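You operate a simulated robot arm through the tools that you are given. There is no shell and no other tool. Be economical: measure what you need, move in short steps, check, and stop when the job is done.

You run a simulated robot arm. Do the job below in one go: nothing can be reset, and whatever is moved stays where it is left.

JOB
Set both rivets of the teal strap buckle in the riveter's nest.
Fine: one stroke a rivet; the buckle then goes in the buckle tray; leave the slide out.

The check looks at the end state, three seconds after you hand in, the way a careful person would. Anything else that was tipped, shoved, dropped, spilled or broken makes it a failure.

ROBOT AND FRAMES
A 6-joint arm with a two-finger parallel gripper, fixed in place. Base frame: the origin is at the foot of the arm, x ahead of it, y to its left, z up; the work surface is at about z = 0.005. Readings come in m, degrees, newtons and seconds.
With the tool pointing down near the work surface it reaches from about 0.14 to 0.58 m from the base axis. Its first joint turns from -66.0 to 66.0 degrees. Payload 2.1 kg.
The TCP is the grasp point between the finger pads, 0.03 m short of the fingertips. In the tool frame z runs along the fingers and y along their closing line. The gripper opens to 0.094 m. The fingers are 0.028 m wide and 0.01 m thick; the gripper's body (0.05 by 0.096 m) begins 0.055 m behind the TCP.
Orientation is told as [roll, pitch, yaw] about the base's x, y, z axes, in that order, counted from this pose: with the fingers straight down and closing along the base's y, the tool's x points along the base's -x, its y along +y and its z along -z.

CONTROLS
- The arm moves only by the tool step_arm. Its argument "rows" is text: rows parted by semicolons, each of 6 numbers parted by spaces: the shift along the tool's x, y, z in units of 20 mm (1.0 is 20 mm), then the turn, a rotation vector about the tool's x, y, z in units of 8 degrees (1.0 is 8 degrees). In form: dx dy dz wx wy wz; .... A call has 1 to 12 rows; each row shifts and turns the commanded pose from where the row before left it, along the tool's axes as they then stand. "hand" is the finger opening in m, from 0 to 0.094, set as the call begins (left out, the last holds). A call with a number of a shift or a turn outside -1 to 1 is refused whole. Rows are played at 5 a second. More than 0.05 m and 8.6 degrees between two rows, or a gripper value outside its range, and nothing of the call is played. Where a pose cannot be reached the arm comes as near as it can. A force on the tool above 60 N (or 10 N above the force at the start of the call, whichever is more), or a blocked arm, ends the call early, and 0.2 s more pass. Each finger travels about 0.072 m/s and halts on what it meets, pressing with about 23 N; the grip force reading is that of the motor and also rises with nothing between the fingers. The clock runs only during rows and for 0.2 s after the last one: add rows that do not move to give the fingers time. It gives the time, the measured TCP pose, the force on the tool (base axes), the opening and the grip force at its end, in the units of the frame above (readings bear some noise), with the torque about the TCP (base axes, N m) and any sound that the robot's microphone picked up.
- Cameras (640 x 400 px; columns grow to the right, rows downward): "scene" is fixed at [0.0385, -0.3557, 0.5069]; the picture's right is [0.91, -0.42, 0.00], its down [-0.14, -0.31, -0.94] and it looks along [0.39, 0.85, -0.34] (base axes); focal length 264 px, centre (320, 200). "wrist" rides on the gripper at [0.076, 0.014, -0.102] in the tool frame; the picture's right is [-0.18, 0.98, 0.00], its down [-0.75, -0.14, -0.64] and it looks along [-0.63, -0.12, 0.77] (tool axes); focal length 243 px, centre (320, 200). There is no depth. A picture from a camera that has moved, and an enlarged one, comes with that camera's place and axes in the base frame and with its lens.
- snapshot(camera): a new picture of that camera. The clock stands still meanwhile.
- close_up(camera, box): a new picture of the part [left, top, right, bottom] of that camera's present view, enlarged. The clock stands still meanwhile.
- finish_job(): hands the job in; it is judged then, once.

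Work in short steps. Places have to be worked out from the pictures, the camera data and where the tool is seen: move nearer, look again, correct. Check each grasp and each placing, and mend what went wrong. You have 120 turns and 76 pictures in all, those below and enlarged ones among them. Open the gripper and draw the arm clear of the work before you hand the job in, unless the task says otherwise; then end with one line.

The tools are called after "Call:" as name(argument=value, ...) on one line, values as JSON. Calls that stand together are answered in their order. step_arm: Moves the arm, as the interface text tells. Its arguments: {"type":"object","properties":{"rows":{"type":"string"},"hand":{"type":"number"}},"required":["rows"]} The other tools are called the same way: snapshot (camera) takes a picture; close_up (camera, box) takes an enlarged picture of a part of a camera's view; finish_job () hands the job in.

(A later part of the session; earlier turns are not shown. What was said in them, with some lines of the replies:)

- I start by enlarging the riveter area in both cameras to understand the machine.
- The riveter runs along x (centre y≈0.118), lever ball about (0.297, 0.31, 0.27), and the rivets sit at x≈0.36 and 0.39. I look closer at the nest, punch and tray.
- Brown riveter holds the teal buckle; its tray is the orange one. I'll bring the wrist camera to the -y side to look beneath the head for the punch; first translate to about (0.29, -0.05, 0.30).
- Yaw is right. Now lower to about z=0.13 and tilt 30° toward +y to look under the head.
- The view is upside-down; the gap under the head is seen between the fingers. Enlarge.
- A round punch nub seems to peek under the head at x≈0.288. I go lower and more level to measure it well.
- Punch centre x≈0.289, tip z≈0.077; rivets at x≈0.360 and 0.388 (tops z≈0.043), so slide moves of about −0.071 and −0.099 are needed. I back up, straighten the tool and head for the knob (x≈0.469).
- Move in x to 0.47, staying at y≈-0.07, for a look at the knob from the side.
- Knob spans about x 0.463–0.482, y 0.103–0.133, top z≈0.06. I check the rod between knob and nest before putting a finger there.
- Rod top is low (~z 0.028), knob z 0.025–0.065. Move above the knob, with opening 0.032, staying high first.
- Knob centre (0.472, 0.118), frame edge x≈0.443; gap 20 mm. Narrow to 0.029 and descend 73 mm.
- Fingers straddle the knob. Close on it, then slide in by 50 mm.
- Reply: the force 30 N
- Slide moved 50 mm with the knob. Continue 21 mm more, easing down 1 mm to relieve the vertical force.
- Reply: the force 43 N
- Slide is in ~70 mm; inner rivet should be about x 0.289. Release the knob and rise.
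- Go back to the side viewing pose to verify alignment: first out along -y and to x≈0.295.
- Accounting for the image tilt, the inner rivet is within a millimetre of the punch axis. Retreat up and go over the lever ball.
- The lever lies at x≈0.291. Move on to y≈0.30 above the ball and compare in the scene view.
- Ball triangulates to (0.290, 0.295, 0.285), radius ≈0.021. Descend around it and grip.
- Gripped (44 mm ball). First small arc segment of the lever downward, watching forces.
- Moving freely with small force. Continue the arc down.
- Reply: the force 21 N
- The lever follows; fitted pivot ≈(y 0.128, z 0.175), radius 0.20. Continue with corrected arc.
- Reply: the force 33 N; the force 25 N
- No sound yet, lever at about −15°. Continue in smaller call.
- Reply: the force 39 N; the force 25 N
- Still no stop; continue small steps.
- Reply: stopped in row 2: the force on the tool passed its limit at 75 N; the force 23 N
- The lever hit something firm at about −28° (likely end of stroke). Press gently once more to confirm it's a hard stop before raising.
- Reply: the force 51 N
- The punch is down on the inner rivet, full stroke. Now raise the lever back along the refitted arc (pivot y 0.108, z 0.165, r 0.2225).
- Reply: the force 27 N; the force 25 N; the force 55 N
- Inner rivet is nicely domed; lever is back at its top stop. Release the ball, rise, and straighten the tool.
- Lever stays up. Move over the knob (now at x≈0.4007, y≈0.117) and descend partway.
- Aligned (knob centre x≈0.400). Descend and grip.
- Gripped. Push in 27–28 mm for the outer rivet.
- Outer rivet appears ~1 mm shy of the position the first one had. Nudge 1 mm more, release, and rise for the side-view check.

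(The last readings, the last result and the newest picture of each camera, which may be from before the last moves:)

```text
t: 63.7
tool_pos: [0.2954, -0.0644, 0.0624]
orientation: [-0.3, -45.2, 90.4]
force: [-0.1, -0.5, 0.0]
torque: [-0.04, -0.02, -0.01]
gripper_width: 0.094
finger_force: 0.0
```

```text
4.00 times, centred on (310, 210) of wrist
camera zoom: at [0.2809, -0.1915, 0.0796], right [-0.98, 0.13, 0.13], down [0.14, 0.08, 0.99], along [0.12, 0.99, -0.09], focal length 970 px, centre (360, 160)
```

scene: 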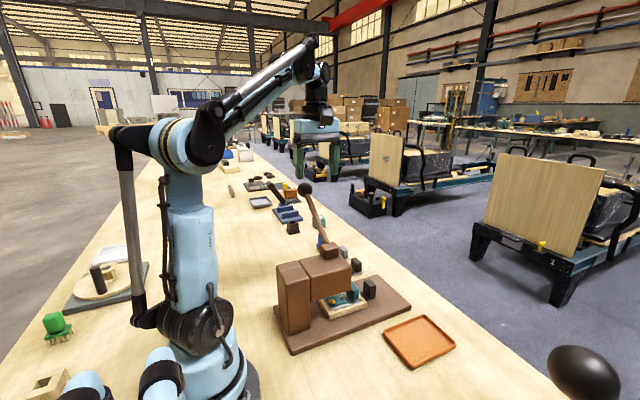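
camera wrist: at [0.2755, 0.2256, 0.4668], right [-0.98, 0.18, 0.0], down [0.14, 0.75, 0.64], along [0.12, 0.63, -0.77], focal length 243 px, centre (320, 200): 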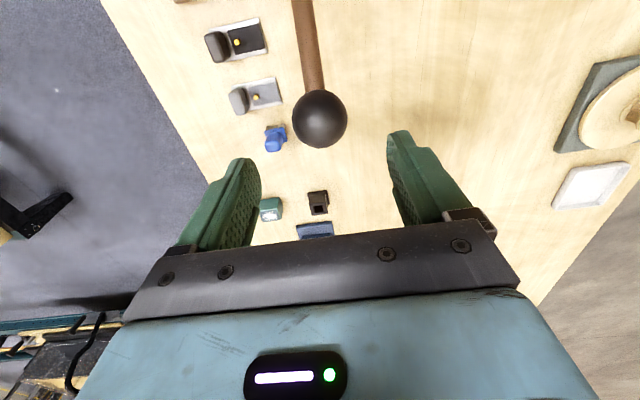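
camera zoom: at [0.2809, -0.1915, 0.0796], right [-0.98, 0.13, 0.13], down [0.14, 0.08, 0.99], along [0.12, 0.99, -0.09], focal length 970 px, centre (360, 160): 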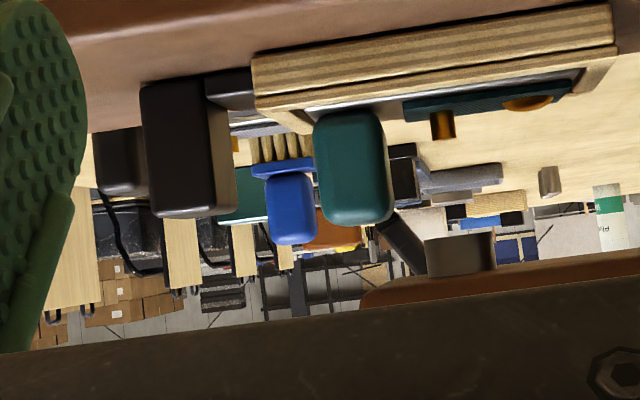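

Outer rivet is within ~1 mm of the punch axis. Return to the lever ball.

Call:
step_arm(rows="-0.7 0 -0.7 0 0 0;-0.7 0 -0.7 0 0 0;-0.7 0 -0.7 0 0 0;-0.7 0 -0.7 0 1 0;-0.7 0 -0.7 0 1 0;0 0 -1 0 1 0;0 0 -1 0 1 0;0 0 -1 0 1 0;0 0 -1 0 0.63 0;0 0 -1 0 0 0;0 0 -1 0 0 0;0 0 -1 0 0 0", hand=0.08)

Call:
step_arm(rows="-1 0 -1 0 0 0;-1 0 -1 0 0 0;-1 0 -1 0 0 0;-1 0 -0.5 0 0 0;-1 0 0 0 0 0;-1 0 0 0 0 0;-1 0 0 0 0 0;-1 0 0 0 0 0;-1 0 0 0 0 0;-1 0 0 0 0 0;-1 0 0 0 0 0;-1 0 0 0 0 0")

```text
t: 66.3
tool_pos: [0.2954, -0.0868, 0.2967]
orientation: [-0.2, -0.1, 90.3]
force: [-0.5, -0.2, -0.2]
torque: [0.03, 0.04, 0.02]
gripper_width: 0.08
finger_force: 0.1
```

```text
t: 68.9
tool_pos: [0.2933, 0.1532, 0.3674]
orientation: [-0.2, -0.2, 90.2]
force: [-0.2, -0.2, -0.3]
torque: [0.0, -0.06, 0.0]
gripper_width: 0.0801
finger_force: 0.0
```

Call:
step_arm(rows="-1 0.13 0 0 0 0;-1 0 0 0 0 0;-1 0 0 0 0 0;-1 0 0 0 0 0;-1 0 0 0 0 0;-1 0 0 0 0 0;-1 0 0 0 0 0;-0.1 0 1 0 0 0;0 0 1 0 0 0;0 0 1 0 0 0;0 0 1 0 0 0;0 0 0 0 0 0")

Call:
step_arm(rows="0 0 0.08 0 0 0;0 0 0 0 0 0;0 0 0 0 0 0;0 0 0 0 0 0", hand=0.02)

```text
t: 71.5
tool_pos: [0.2907, 0.2964, 0.2881]
orientation: [-0.2, 0.0, 90.2]
force: [0.5, 0.1, 0.7]
torque: [-0.02, 0.0, 0.0]
gripper_width: 0.08
finger_force: 0.0
```

```text
t: 72.5
tool_pos: [0.2906, 0.2963, 0.2867]
orientation: [-0.1, -0.1, 90.3]
force: [-11.4, -1.8, 0.2]
torque: [0.0, 0.05, 0.0]
gripper_width: 0.0434
finger_force: 44.9
```

Gripped. Stroke down along the refitted arc.

Call:
step_arm(rows="-0.32 0 0.665 0 0 0;-0.32 0 0.665 0 0 0;-0.42 0 1 0 0 0;-0.305 0 1 0 0 0;-0.205 0 1 0 0 0;-0.115 0 1 0 0 0;-0.02 0 1 0 0 0")

Call:
step_arm(rows="0.065 0 1 0 0 0;0.16 0 1 0 0 0;0.255 0 1 0 0 0;0 0 0 0 0 0")

```text
t: 74.1
tool_pos: [0.2895, 0.3275, 0.1587]
orientation: [0.2, -0.1, 90.2]
force: [-33.1, 1.2, 8.8]
torque: [-1.03, -0.25, 0.06]
gripper_width: 0.0434
finger_force: 45.5
```

```text
t: 75.1
tool_pos: [0.2898, 0.3193, 0.1006]
orientation: [0.4, 0.3, 90.2]
force: [-41.5, -13.6, 11.7]
torque: [-0.33, -0.78, -0.03]
gripper_width: 0.0431
finger_force: 43.9
```

Correct a little x side load and finish the stroke to the stop.

Call:
step_arm(rows="0.15 0.04 0.5 0 0 0;0.2 0.03 0.4 0 0 0;0.12 0 0.2 0 0 0;0 0 0 0 0 0")

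Call:
close_up(camera="scene", box=[310, 260, 390, 320])

```text
t: 76.1
tool_pos: [0.2898, 0.3104, 0.0785]
orientation: [0.0, -0.1, 90.2]
force: [-24.5, -2.4, 35.8]
torque: [-0.08, -0.17, -0.08]
gripper_width: 0.0435
finger_force: 45.3
```

```text
6.67 times, centred on (350, 290) of scene
camera zoom: at [0.0384, -0.3558, 0.5068], right [0.91, -0.42, 0.0], down [-0.14, -0.31, -0.94], along [0.39, 0.85, -0.34], focal length 1760 px, centre (120, -400)
```

zoom: 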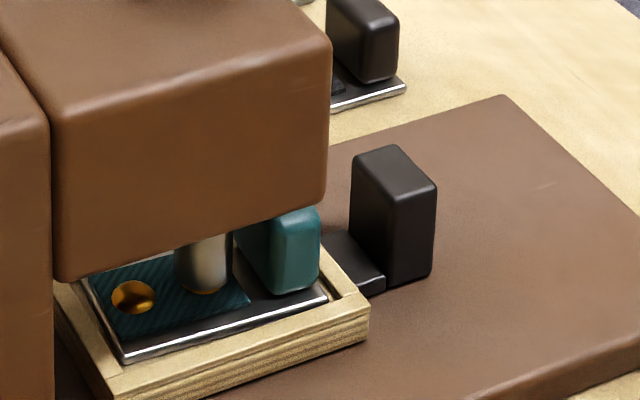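

Punch is down at the same depth. Press 1 mm more to match the first stroke, then raise.

Call:
step_arm(rows="0.02 0 0.06 0 0 0;0 0 0 0 0 0")

Call:
step_arm(rows="-0.25 0 -0.6 0 0 0;-0.25 0 -0.6 0 0 0;-0.255 0 -1 0 0 0;-0.16 0 -1 0 0 0;-0.065 0 -1 0 0 0;0.02 0 -1 0 0 0;0.115 0 -1 0 0 0;0 0 0 0 0 0")

```text
t: 76.7
tool_pos: [0.2901, 0.3107, 0.0765]
orientation: [0.0, -0.3, 90.1]
force: [-25.8, 1.0, 40.9]
torque: [-0.27, -0.19, 0.02]
gripper_width: 0.0433
finger_force: 44.5
```

```text
t: 78.5
tool_pos: [0.2905, 0.3269, 0.1998]
orientation: [-0.1, 0.0, 90.1]
force: [-15.6, -19.1, -6.2]
torque: [0.9, -0.09, -0.05]
gripper_width: 0.0435
finger_force: 45.4
```

Call:
step_arm(rows="0.205 0 -1 0 0 0;0.305 0 -1 0 0 0;0.42 0 -1 0 0 0;0.26 0 -0.5 0 0 0;0.28 0 -0.5 0 0 0;0.12 0 -0.2 0 0 0;0 0 0 0 0 0")

Call:
close_up(camera="scene", box=[310, 260, 390, 320])

```text
t: 80.1
tool_pos: [0.2904, 0.2972, 0.2836]
orientation: [-0.3, -0.3, 90.2]
force: [7.2, -2.7, -35.0]
torque: [-0.04, 0.04, 0.07]
gripper_width: 0.0433
finger_force: 45.6
```

```text
6.67 times, centred on (350, 290) of scene
camera zoom: at [0.0386, -0.3556, 0.5069], right [0.91, -0.42, 0.0], down [-0.14, -0.31, -0.94], along [0.39, 0.85, -0.34], focal length 1760 px, centre (120, -400)
```

zoom: 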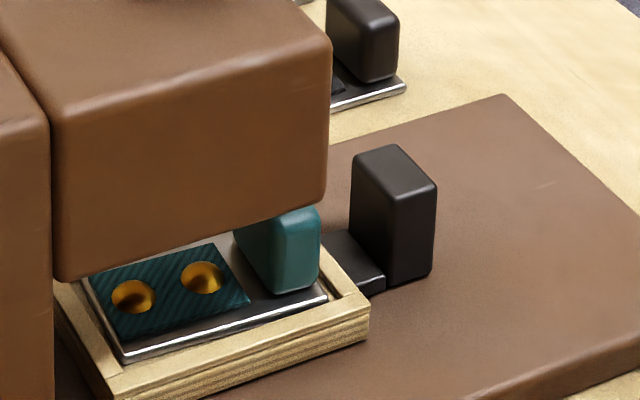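

Both rivets are domed and the lever is at its top stop. Release and go to the knob (x≈0.373) to pull the slide out.

Call:
step_arm(rows="0 0 0 0 0 0;0 0 0 0 0 0;0 0 -1 0 0 0;0 0 -1 0 0 0;0 0 -1 0 0 0;0 0 -1 0 0.03 0;1 -1 -0.3 0 0 0;1 -1 0 0 0 0;1 -1 0 0 0 0;1 -1 0 0 0 0", hand=0.08)

Call:
step_arm(rows="1 -0.15 0 0 0 0;1 0 0 0 0 0;1 0 0 0 0 0;1 0 0 0 0 0;1 0 0 0 0 0;0 0 1 0 0 0;0 0 1 0 0 0;0 0 1 0 0 0;0 0 1 0 0 0;0 0 1 0 0 0;0 0 1 0 0 0;0 0 1 0 0 0", hand=0.03)

```text
t: 82.3
tool_pos: [0.3706, 0.2143, 0.3701]
orientation: [-0.2, 0.1, 90.2]
force: [0.9, 0.3, -0.2]
torque: [0.02, 0.0, 0.01]
gripper_width: 0.08
finger_force: 0.1
```

```text
t: 84.9
tool_pos: [0.3742, 0.1151, 0.2309]
orientation: [-0.1, 0.1, 90.3]
force: [0.3, 1.1, -1.0]
torque: [-0.01, 0.04, 0.03]
gripper_width: 0.0302
finger_force: 0.1
```

Call:
step_arm(rows="-0.1 0 1 0 0 0;0 0 1 0 0 0;0 0 1 0 0 0;0 0 1 0 0 0;0 0 0.5 0 0 0;0 0 0 0 0 0")

Call:
close_up(camera="wrist", box=[220, 80, 460, 240])

```text
t: 86.3
tool_pos: [0.3742, 0.1159, 0.1401]
orientation: [-0.2, 0.1, 90.3]
force: [-0.5, -0.2, -0.6]
torque: [0.01, -0.03, -0.02]
gripper_width: 0.0296
finger_force: 0.1
```

```text
2.50 times, centred on (340, 160) of wrist
camera zoom: at [0.3588, 0.0418, 0.2421], right [-0.98, 0.18, 0.0], down [0.14, 0.76, 0.64], along [0.12, 0.63, -0.77], focal length 606 px, centre (270, 300)
```

zoom: 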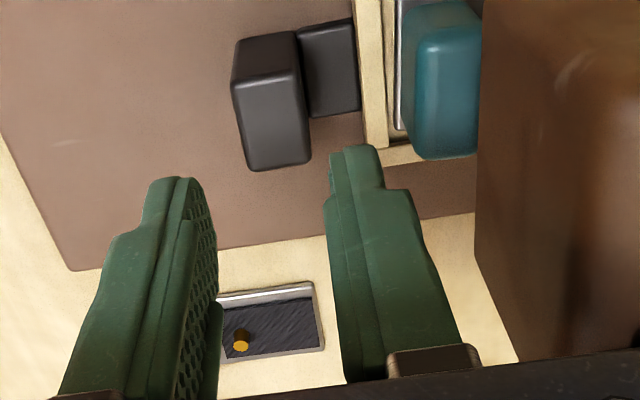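

Aligned as before. Descend, grip.

Call:
step_arm(rows="0 0 1 0 0 0;0 0 1 0 0 0;0 0 1 0 0 0;0 0 0.95 0 0 0;0 0 0 0 0 0")

Call:
step_arm(rows="0 0 0 0 0 0;0 0 0 0 0 0;0 0 0 0 0 0", hand=0.01)

Call:
step_arm(rows="0 -0.5 0 0 0 0;0 -0.5 0 0 0 0;0 -0.5 0 0 0 0;0 -0.5 0 0 0 0;0 -0.5 0 0 0 0;0 -0.5 0 0 0 0;0 -0.5 0 0 0 0;0 -0.5 0 0 0 0;0 -0.5 0 0 0 0;0 -0.3 0 0 0 0;0 0 0 0 0 0")

```text
t: 87.5
tool_pos: [0.3738, 0.1169, 0.0607]
orientation: [-0.2, 0.1, 90.2]
force: [-0.3, 0.7, 1.1]
torque: [0.0, -0.01, 0.0]
gripper_width: 0.0301
finger_force: 0.1
```

```text
t: 88.3
tool_pos: [0.3745, 0.1159, 0.0622]
orientation: [-0.2, 0.1, 90.1]
force: [6.3, 0.6, -16.4]
torque: [-0.01, -0.05, -0.21]
gripper_width: 0.026
finger_force: 45.1
```

```text
t: 90.7
tool_pos: [0.4692, 0.1162, 0.0611]
orientation: [-0.2, 0.1, 90.2]
force: [0.3, -5.6, -37.6]
torque: [-0.44, 0.02, -0.2]
gripper_width: 0.0263
finger_force: 45.2
```

Pull the last few millimetres to the out stop.

Call:
step_arm(rows="0 -0.1 0.03 0 0 0;0 -0.1 0.02 0 0 0;0 -0.05 0 0 0 0;0 0 0 0 0 0")

```text
t: 91.7
tool_pos: [0.4745, 0.117, 0.0614]
orientation: [-0.1, 0.1, 90.2]
force: [-11.0, -10.0, -1.4]
torque: [0.24, 0.11, -0.2]
gripper_width: 0.0266
finger_force: 45.4
```

Slide is out (slight resistance at its stop). Release, rise, and look at the buckle.

Call:
step_arm(rows="0 0 0 0 0 0;0 0 0 0 0 0;0 0 -1 0 0 0;0 0 -1 0 0 0;0 0 -1 0 0 0;0 0 -1 0 0 0;0 0 -1 0 0 0;0 0 -1 0 0 0;1 0 -1 0 0 0;1 0 0 0 0 0;0 0 0 0 0 0", hand=0.031)

Call:
step_arm(rows="0 1 0 0 0 0;0 1 0 0 0 0;0 0.5 0 0 0 0;0 0 0 0 0 0", hand=0.07)

Call:
snapshot(camera="wrist")

Call:
close_up(camera="scene", box=[310, 240, 470, 360])

```text
t: 94.1
tool_pos: [0.4757, 0.0763, 0.2008]
orientation: [-0.2, 0.1, 90.2]
force: [0.3, -0.2, -0.7]
torque: [-0.01, -0.02, 0.02]
gripper_width: 0.0309
finger_force: 0.0
```

```text
t: 95.1
tool_pos: [0.4258, 0.0781, 0.2013]
orientation: [-0.2, 0.1, 90.2]
force: [0.1, -0.2, -0.7]
torque: [-0.02, -0.02, 0.01]
gripper_width: 0.0699
finger_force: 0.0
```

```text
36 pictures are left
camera wrist: at [0.4098, 0.0024, 0.3029], right [-0.98, 0.18, 0.0], down [0.14, 0.76, 0.64], along [0.12, 0.63, -0.77], focal length 243 px, centre (320, 200)
```

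wrist: 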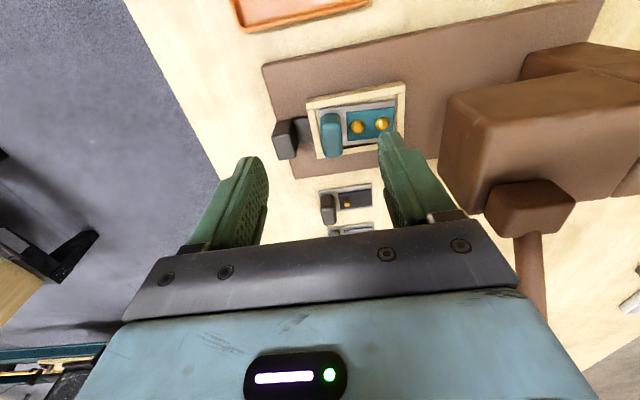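

```text
3.33 times, centred on (390, 300) of scene
camera zoom: at [0.0385, -0.3557, 0.5069], right [0.91, -0.42, 0.0], down [-0.14, -0.31, -0.94], along [0.39, 0.85, -0.34], focal length 880 px, centre (87, -133)
```

zoom: 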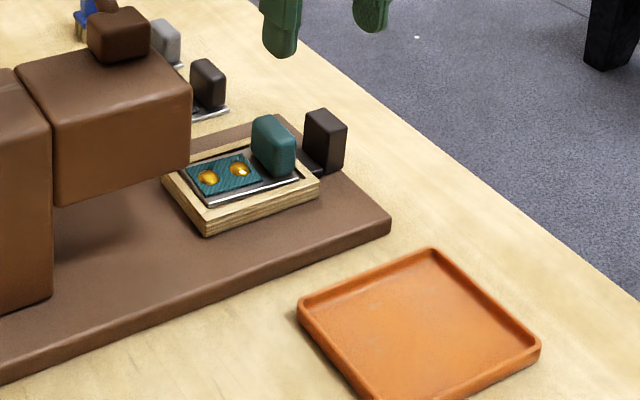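

Call:
close_up(camera="wrist", box=[260, 70, 420, 170])

Call:
close_up(camera="wrist", box=[200, 0, 400, 60])

```text
4.00 times, centred on (340, 120) of wrist
camera zoom: at [0.4098, 0.0024, 0.3029], right [-0.98, 0.18, 0.0], down [0.14, 0.76, 0.64], along [0.12, 0.63, -0.77], focal length 970 px, centre (240, 520)
```

zoom: 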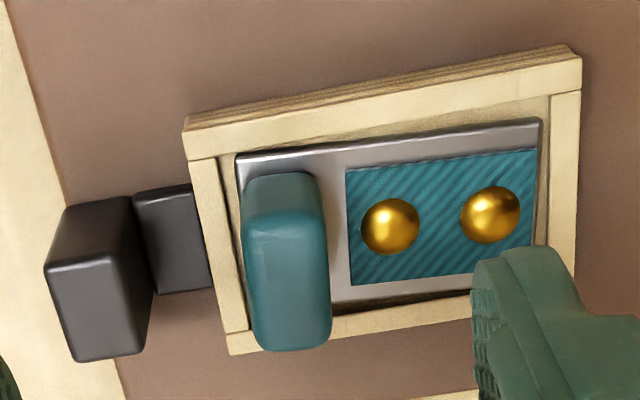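

```text
3.20 times, centred on (300, 30) of wrist
camera zoom: at [0.4098, 0.0024, 0.3029], right [-0.98, 0.18, 0.0], down [0.14, 0.76, 0.64], along [0.12, 0.63, -0.77], focal length 776 px, centre (384, 744)
```

zoom: 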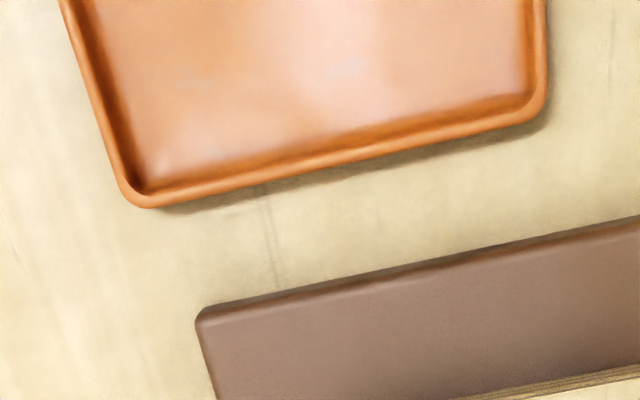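

Tab centre ≈(0.419, 0.118), top z≈0.07, 20 mm thick in x. Tray interior centre ≈(0.427, −0.032). Move above the tab, opening 0.036.

Call:
step_arm(rows="-1 0.34 0 0 0 0;-1 0 1 0 0 0;0 0 1 0 0 0;0 0 1 0 0 0;0 0 0 0 0 0", hand=0.036)

Call:
close_up(camera="wrist", box=[220, 80, 460, 240])

Call:
close_up(camera="scene", box=[330, 210, 430, 290])

```text
t: 96.3
tool_pos: [0.4183, 0.1171, 0.1414]
orientation: [-0.1, 0.1, 90.1]
force: [0.3, 0.3, 0.7]
torque: [0.01, -0.01, -0.02]
gripper_width: 0.0362
finger_force: 0.1
```

```text
2.50 times, centred on (340, 160) of wrist
camera zoom: at [0.4031, 0.0414, 0.2427], right [-0.98, 0.18, 0.0], down [0.14, 0.76, 0.64], along [0.12, 0.63, -0.77], focal length 606 px, centre (270, 300)
```

zoom: 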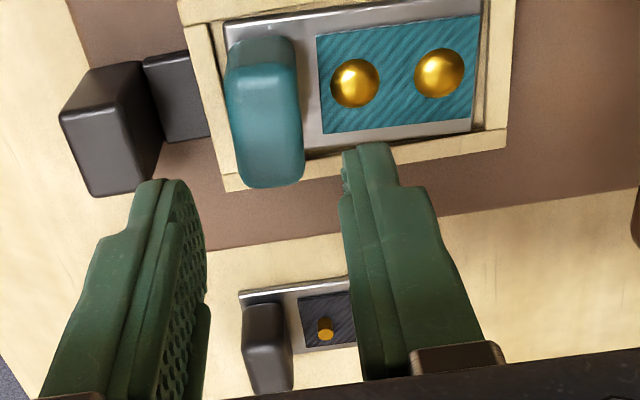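

```text
5.00 times, centred on (380, 250) of scene
camera zoom: at [0.0385, -0.3557, 0.5069], right [0.91, -0.42, 0.0], down [-0.14, -0.31, -0.94], along [0.39, 0.85, -0.34], focal length 1320 px, centre (20, -50)
```

zoom: 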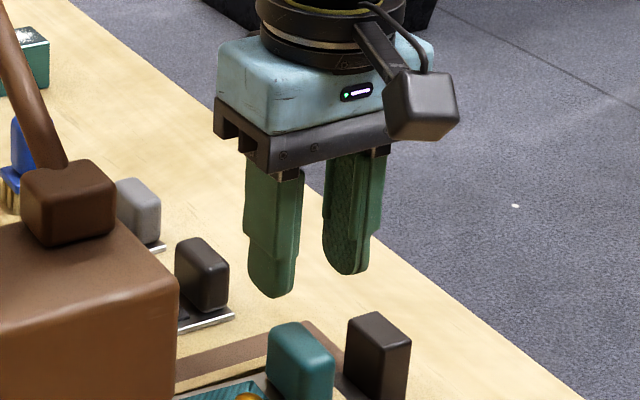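

Aligned (tab centre x 0.418, y 0.1175). Descend to z=0.077 with opening 0.033 and grip.

Call:
step_arm(rows="0 0 0.8 0 0 0;0 0 0.8 0 0 0;0 0 0.8 0 0 0;0 0 0.8 0 0 0;0 0 0 0 0 0", hand=0.033)

Call:
step_arm(rows="0 0 0 0 0 0;0 0 0 0 0 0;0 0 0 0 0 0", hand=0.008)

Call:
close_up(camera="scene", box=[330, 230, 430, 310])

```text
t: 97.5
tool_pos: [0.4194, 0.1174, 0.0759]
orientation: [-0.1, 0.1, 90.2]
force: [-0.7, 0.3, 0.6]
torque: [0.03, 0.0, -0.01]
gripper_width: 0.0327
finger_force: 0.1
```

```text
t: 98.3
tool_pos: [0.4186, 0.1174, 0.0764]
orientation: [-0.2, 0.1, 90.3]
force: [0.1, -0.3, 0.0]
torque: [0.02, 0.0, -0.01]
gripper_width: 0.0214
finger_force: 23.7
```

```text
5.00 times, centred on (380, 270) of scene
camera zoom: at [0.0385, -0.3557, 0.5069], right [0.91, -0.42, 0.0], down [-0.14, -0.31, -0.94], along [0.39, 0.85, -0.34], focal length 1320 px, centre (20, -150)
```

zoom: 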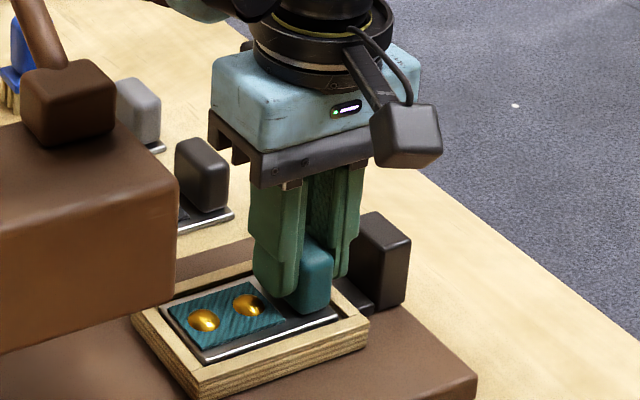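

Gripped the tab (21 mm). Lift straight up.

Call:
step_arm(rows="0 0 -0.3 0 0 0;0 0 -0.5 0 0 0;0 0 -0.7 0 0 0;0 0 -1 0 0 0;0 0 -1 0 0 0;0 0 -1 0 0 0;0 0 0 0 0 0")

Call:
close_up(camera="scene", box=[320, 190, 480, 310])

```text
t: 99.9
tool_pos: [0.4183, 0.118, 0.1668]
orientation: [-0.2, 0.2, 90.2]
force: [0.0, -0.1, -0.7]
torque: [-0.03, 0.0, -0.01]
gripper_width: 0.0211
finger_force: 22.9
```

```text
3.33 times, centred on (400, 250) of scene
camera zoom: at [0.0385, -0.3557, 0.5069], right [0.91, -0.42, 0.0], down [-0.14, -0.31, -0.94], along [0.39, 0.85, -0.34], focal length 880 px, centre (53, 33)
```

zoom: 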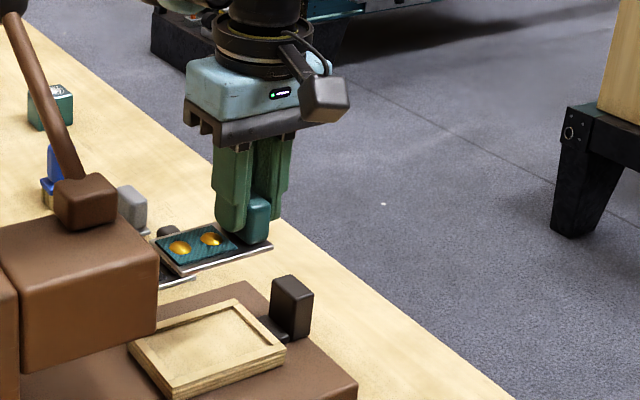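

Buckle held level. Carry to over the tray: TCP (0.451, −0.032).

Call:
step_arm(rows="1 -0.2 0 0 0 0;1 -0.2 0 0 0 0;1 -0.2 0 0 0 0;1 -0.2 0 0 0 0;1 -0.2 0 0 0 0;1 -0.2 0 0 0 0;1 -0.2 0 0 0 0;0.5 -0.2 0 0 0 0;0 0 1 0 0 0;0 0 1 0 0 0;0 0 0.5 0 0 0;0 0 0 0 0 0")

Call:
close_up(camera="scene", box=[350, 240, 510, 400])

Call:
snapshot(camera="wrist")

```text
t: 102.5
tool_pos: [0.4504, -0.0326, 0.1169]
orientation: [-0.3, 0.1, 90.2]
force: [0.0, -0.6, -2.0]
torque: [0.0, 0.0, -0.01]
gripper_width: 0.0214
finger_force: 23.2
```

```text
2.50 times, centred on (430, 320) of scene
camera zoom: at [0.0385, -0.3557, 0.5069], right [0.91, -0.42, 0.0], down [-0.14, -0.31, -0.94], along [0.39, 0.85, -0.34], focal length 660 px, centre (45, -100)
```

zoom: 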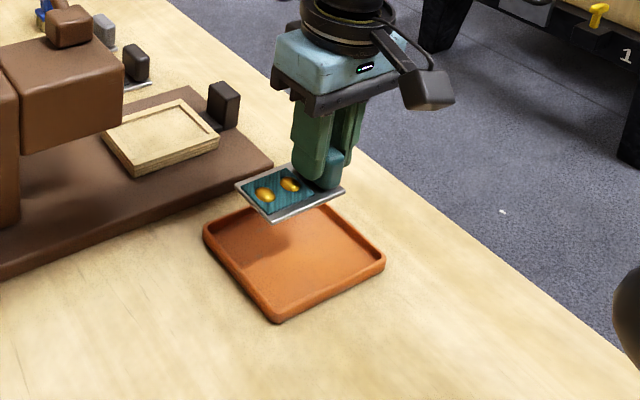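

```text
27 pictures are left
camera wrist: at [0.4356, -0.1082, 0.2191], right [-0.98, 0.18, 0.0], down [0.14, 0.76, 0.64], along [0.12, 0.63, -0.77], focal length 243 px, centre (320, 200)
```

wrist: 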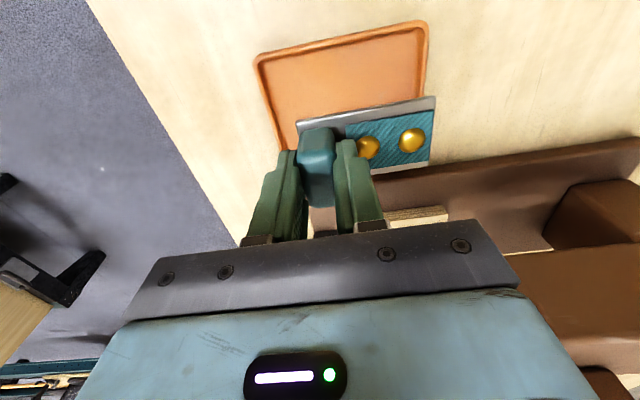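

Tray spans x 0.368–0.488, y −0.082–0.012; buckle is nearly centred. Shift +3 mm x, −2 mm y and lower to z≈0.068.

Call:
step_arm(rows="0.1 -0.15 0.6 0 0 0;0 0 0.6 0 0 0;0 0 0.6 0 0 0;0 0 0.6 0 0 0;0 0 0 0 0 0")

Call:
step_arm(rows="0 0 0.15 0 0 0;0 0 0.15 0 0 0;0 0 0 0 0 0")

Call:
close_up(camera="scene", box=[370, 290, 470, 370])

```text
t: 103.7
tool_pos: [0.4534, -0.0344, 0.0696]
orientation: [-0.1, 0.0, 90.1]
force: [-0.5, 0.2, -0.8]
torque: [0.03, 0.01, -0.02]
gripper_width: 0.0211
finger_force: 23.7
```

```text
t: 104.5
tool_pos: [0.455, -0.0356, 0.0637]
orientation: [-0.2, 0.1, 90.2]
force: [-0.3, -0.8, -1.6]
torque: [0.02, -0.04, 0.02]
gripper_width: 0.0213
finger_force: 23.4
```

```text
5.00 times, centred on (420, 330) of scene
camera zoom: at [0.0385, -0.3557, 0.5069], right [0.91, -0.42, 0.0], down [-0.14, -0.31, -0.94], along [0.39, 0.85, -0.34], focal length 1320 px, centre (-180, -450)
```

zoom: 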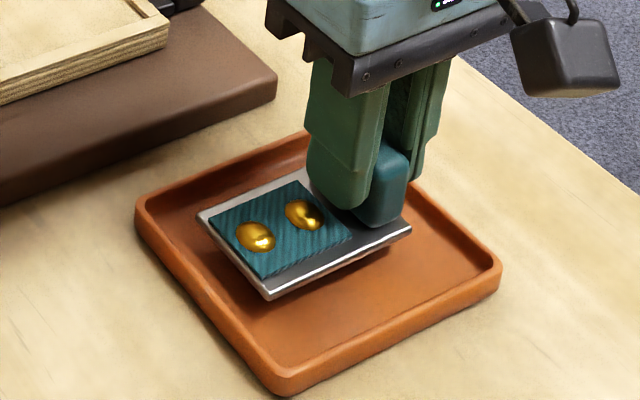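

Still a centimetre or so above the floor and well inside the tray. Lower in 2 mm steps until contact.

Call:
step_arm(rows="0 0 0.12 0 0 0;0 0 0.12 0 0 0;0 0 0 0 0 0")

Call:
step_arm(rows="0 0 0.1 0 0 0;0 0 0.1 0 0 0;0 0 0 0 0 0")

Call:
close_up(camera="scene", box=[370, 290, 470, 370])

```text
t: 105.3
tool_pos: [0.4534, -0.0346, 0.0589]
orientation: [-0.2, 0.1, 90.2]
force: [0.3, 0.5, 0.5]
torque: [0.01, -0.01, -0.04]
gripper_width: 0.0214
finger_force: 23.0
```

```text
t: 106.1
tool_pos: [0.4542, -0.0341, 0.0543]
orientation: [-0.2, 0.1, 90.1]
force: [0.0, -0.1, -0.2]
torque: [-0.01, 0.03, -0.03]
gripper_width: 0.0212
finger_force: 23.2
```

```text
5.00 times, centred on (420, 330) of scene
camera zoom: at [0.0385, -0.3557, 0.5069], right [0.91, -0.42, 0.0], down [-0.14, -0.31, -0.94], along [0.39, 0.85, -0.34], focal length 1320 px, centre (-180, -450)
```

zoom: 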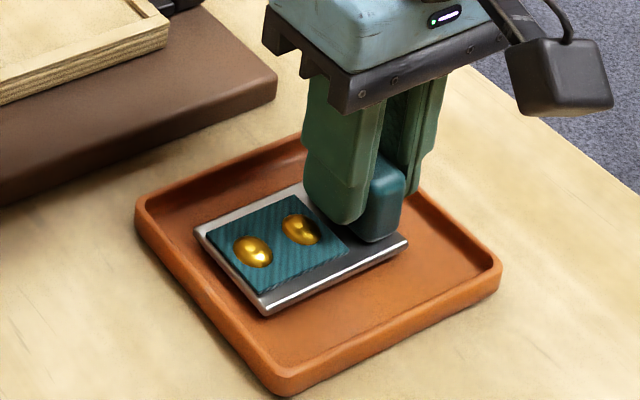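

Near the floor, no contact yet; a further few millimetres.

Call:
step_arm(rows="0 0 0.08 0 0 0;0 0 0.08 0 0 0;0 0 0 0 0 0")

```text
t: 106.9
tool_pos: [0.4539, -0.0359, 0.0518]
orientation: [-0.2, 0.2, 90.2]
force: [-0.2, 0.0, -1.2]
torque: [-0.01, 0.01, -0.03]
gripper_width: 0.0214
finger_force: 22.7
```

Call:
step_arm(rows="0 0 0.07 0 0 0;0 0 0.07 0 0 0;0 0 0 0 0 0")

Call:
close_up(camera="scene", box=[370, 290, 470, 370])

```text
t: 107.7
tool_pos: [0.4533, -0.035, 0.0497]
orientation: [-0.2, 0.0, 90.2]
force: [-0.4, -2.1, 38.9]
torque: [0.05, 0.26, 0.06]
gripper_width: 0.0213
finger_force: 22.9
```

```text
5.00 times, centred on (420, 330) of scene
camera zoom: at [0.0383, -0.3557, 0.5069], right [0.91, -0.42, 0.0], down [-0.14, -0.31, -0.94], along [0.39, 0.85, -0.34], focal length 1320 px, centre (-180, -450)
```

zoom: 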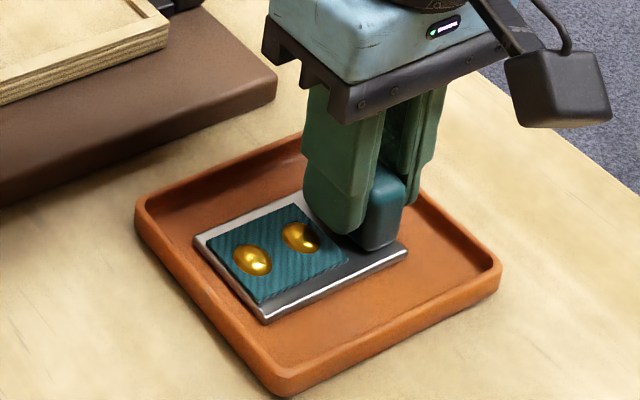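

Contact with the tray floor. Ease off 1 mm, open and rise straight up.

Call:
step_arm(rows="0 0 -0.04 0 0 0;0 0 0 0 0 0")

Call:
step_arm(rows="0 0 0 0 0 0;0 0 0 0 0 0;0 0 -0.4 0 0 0;0 0 -0.8 0 0 0;0 0 -1 0 0 0;0 0 -1 0 0 0;0 0 -1 0 0 0;0 0 -1 0 0 0;0 0 -1 0 0 0;0 0 -1 0 0 0;1 0 -1 0 0 0;1 0 -1 0 0 0", hand=0.036)

Call:
snapshot(camera="scene")

Call:
close_up(camera="scene", box=[260, 170, 480, 370])

```text
t: 108.3
tool_pos: [0.4549, -0.0371, 0.0503]
orientation: [-0.3, 0.1, 90.1]
force: [0.2, -5.0, 32.6]
torque: [-0.02, 0.24, 0.07]
gripper_width: 0.0214
finger_force: 23.4
```

```text
t: 110.9
tool_pos: [0.4529, -0.0741, 0.2345]
orientation: [-0.2, 0.1, 90.1]
force: [0.7, -0.6, 0.4]
torque: [-0.01, -0.03, -0.01]
gripper_width: 0.0362
finger_force: 0.1
```

```text
23 pictures are left
```

scene: 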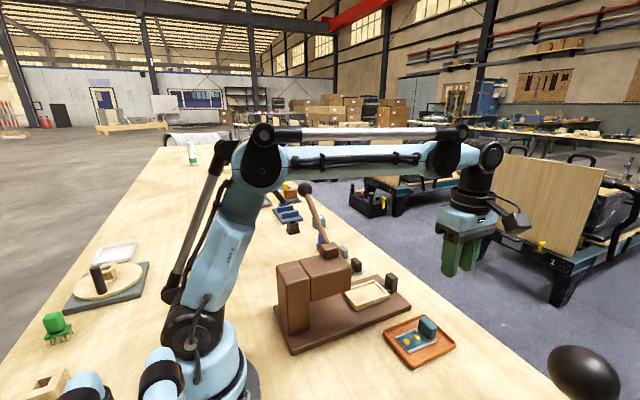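

```text
2.00 times, centred on (370, 270) of scene
camera zoom: at [0.0385, -0.3557, 0.5069], right [0.91, -0.42, 0.0], down [-0.14, -0.31, -0.94], along [0.39, 0.85, -0.34], focal length 528 px, centre (220, 60)
```

zoom: 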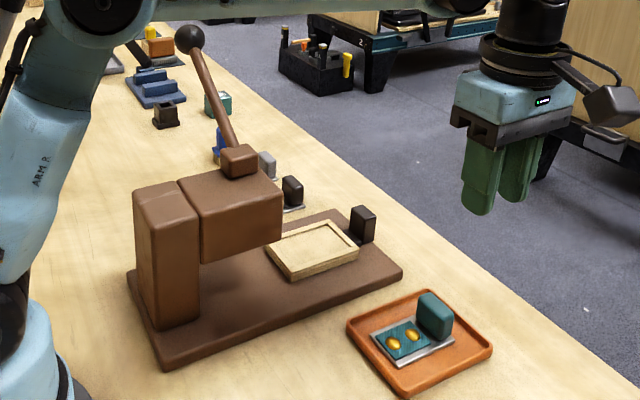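

Buckle rests flat in the tray with both rivets set, slide is out as at the start, lever is up, and the arm is clear with the gripper open. I hand in.

Call:
finish_job()

```text
The job is handed in.
```

I set both rivets of the teal strap buckle with one stroke each. The buckle now lies flat in the orange tray, which I took to be the buckle tray. The slide is out, the lever is up, and the arm is clear with the gripper open.
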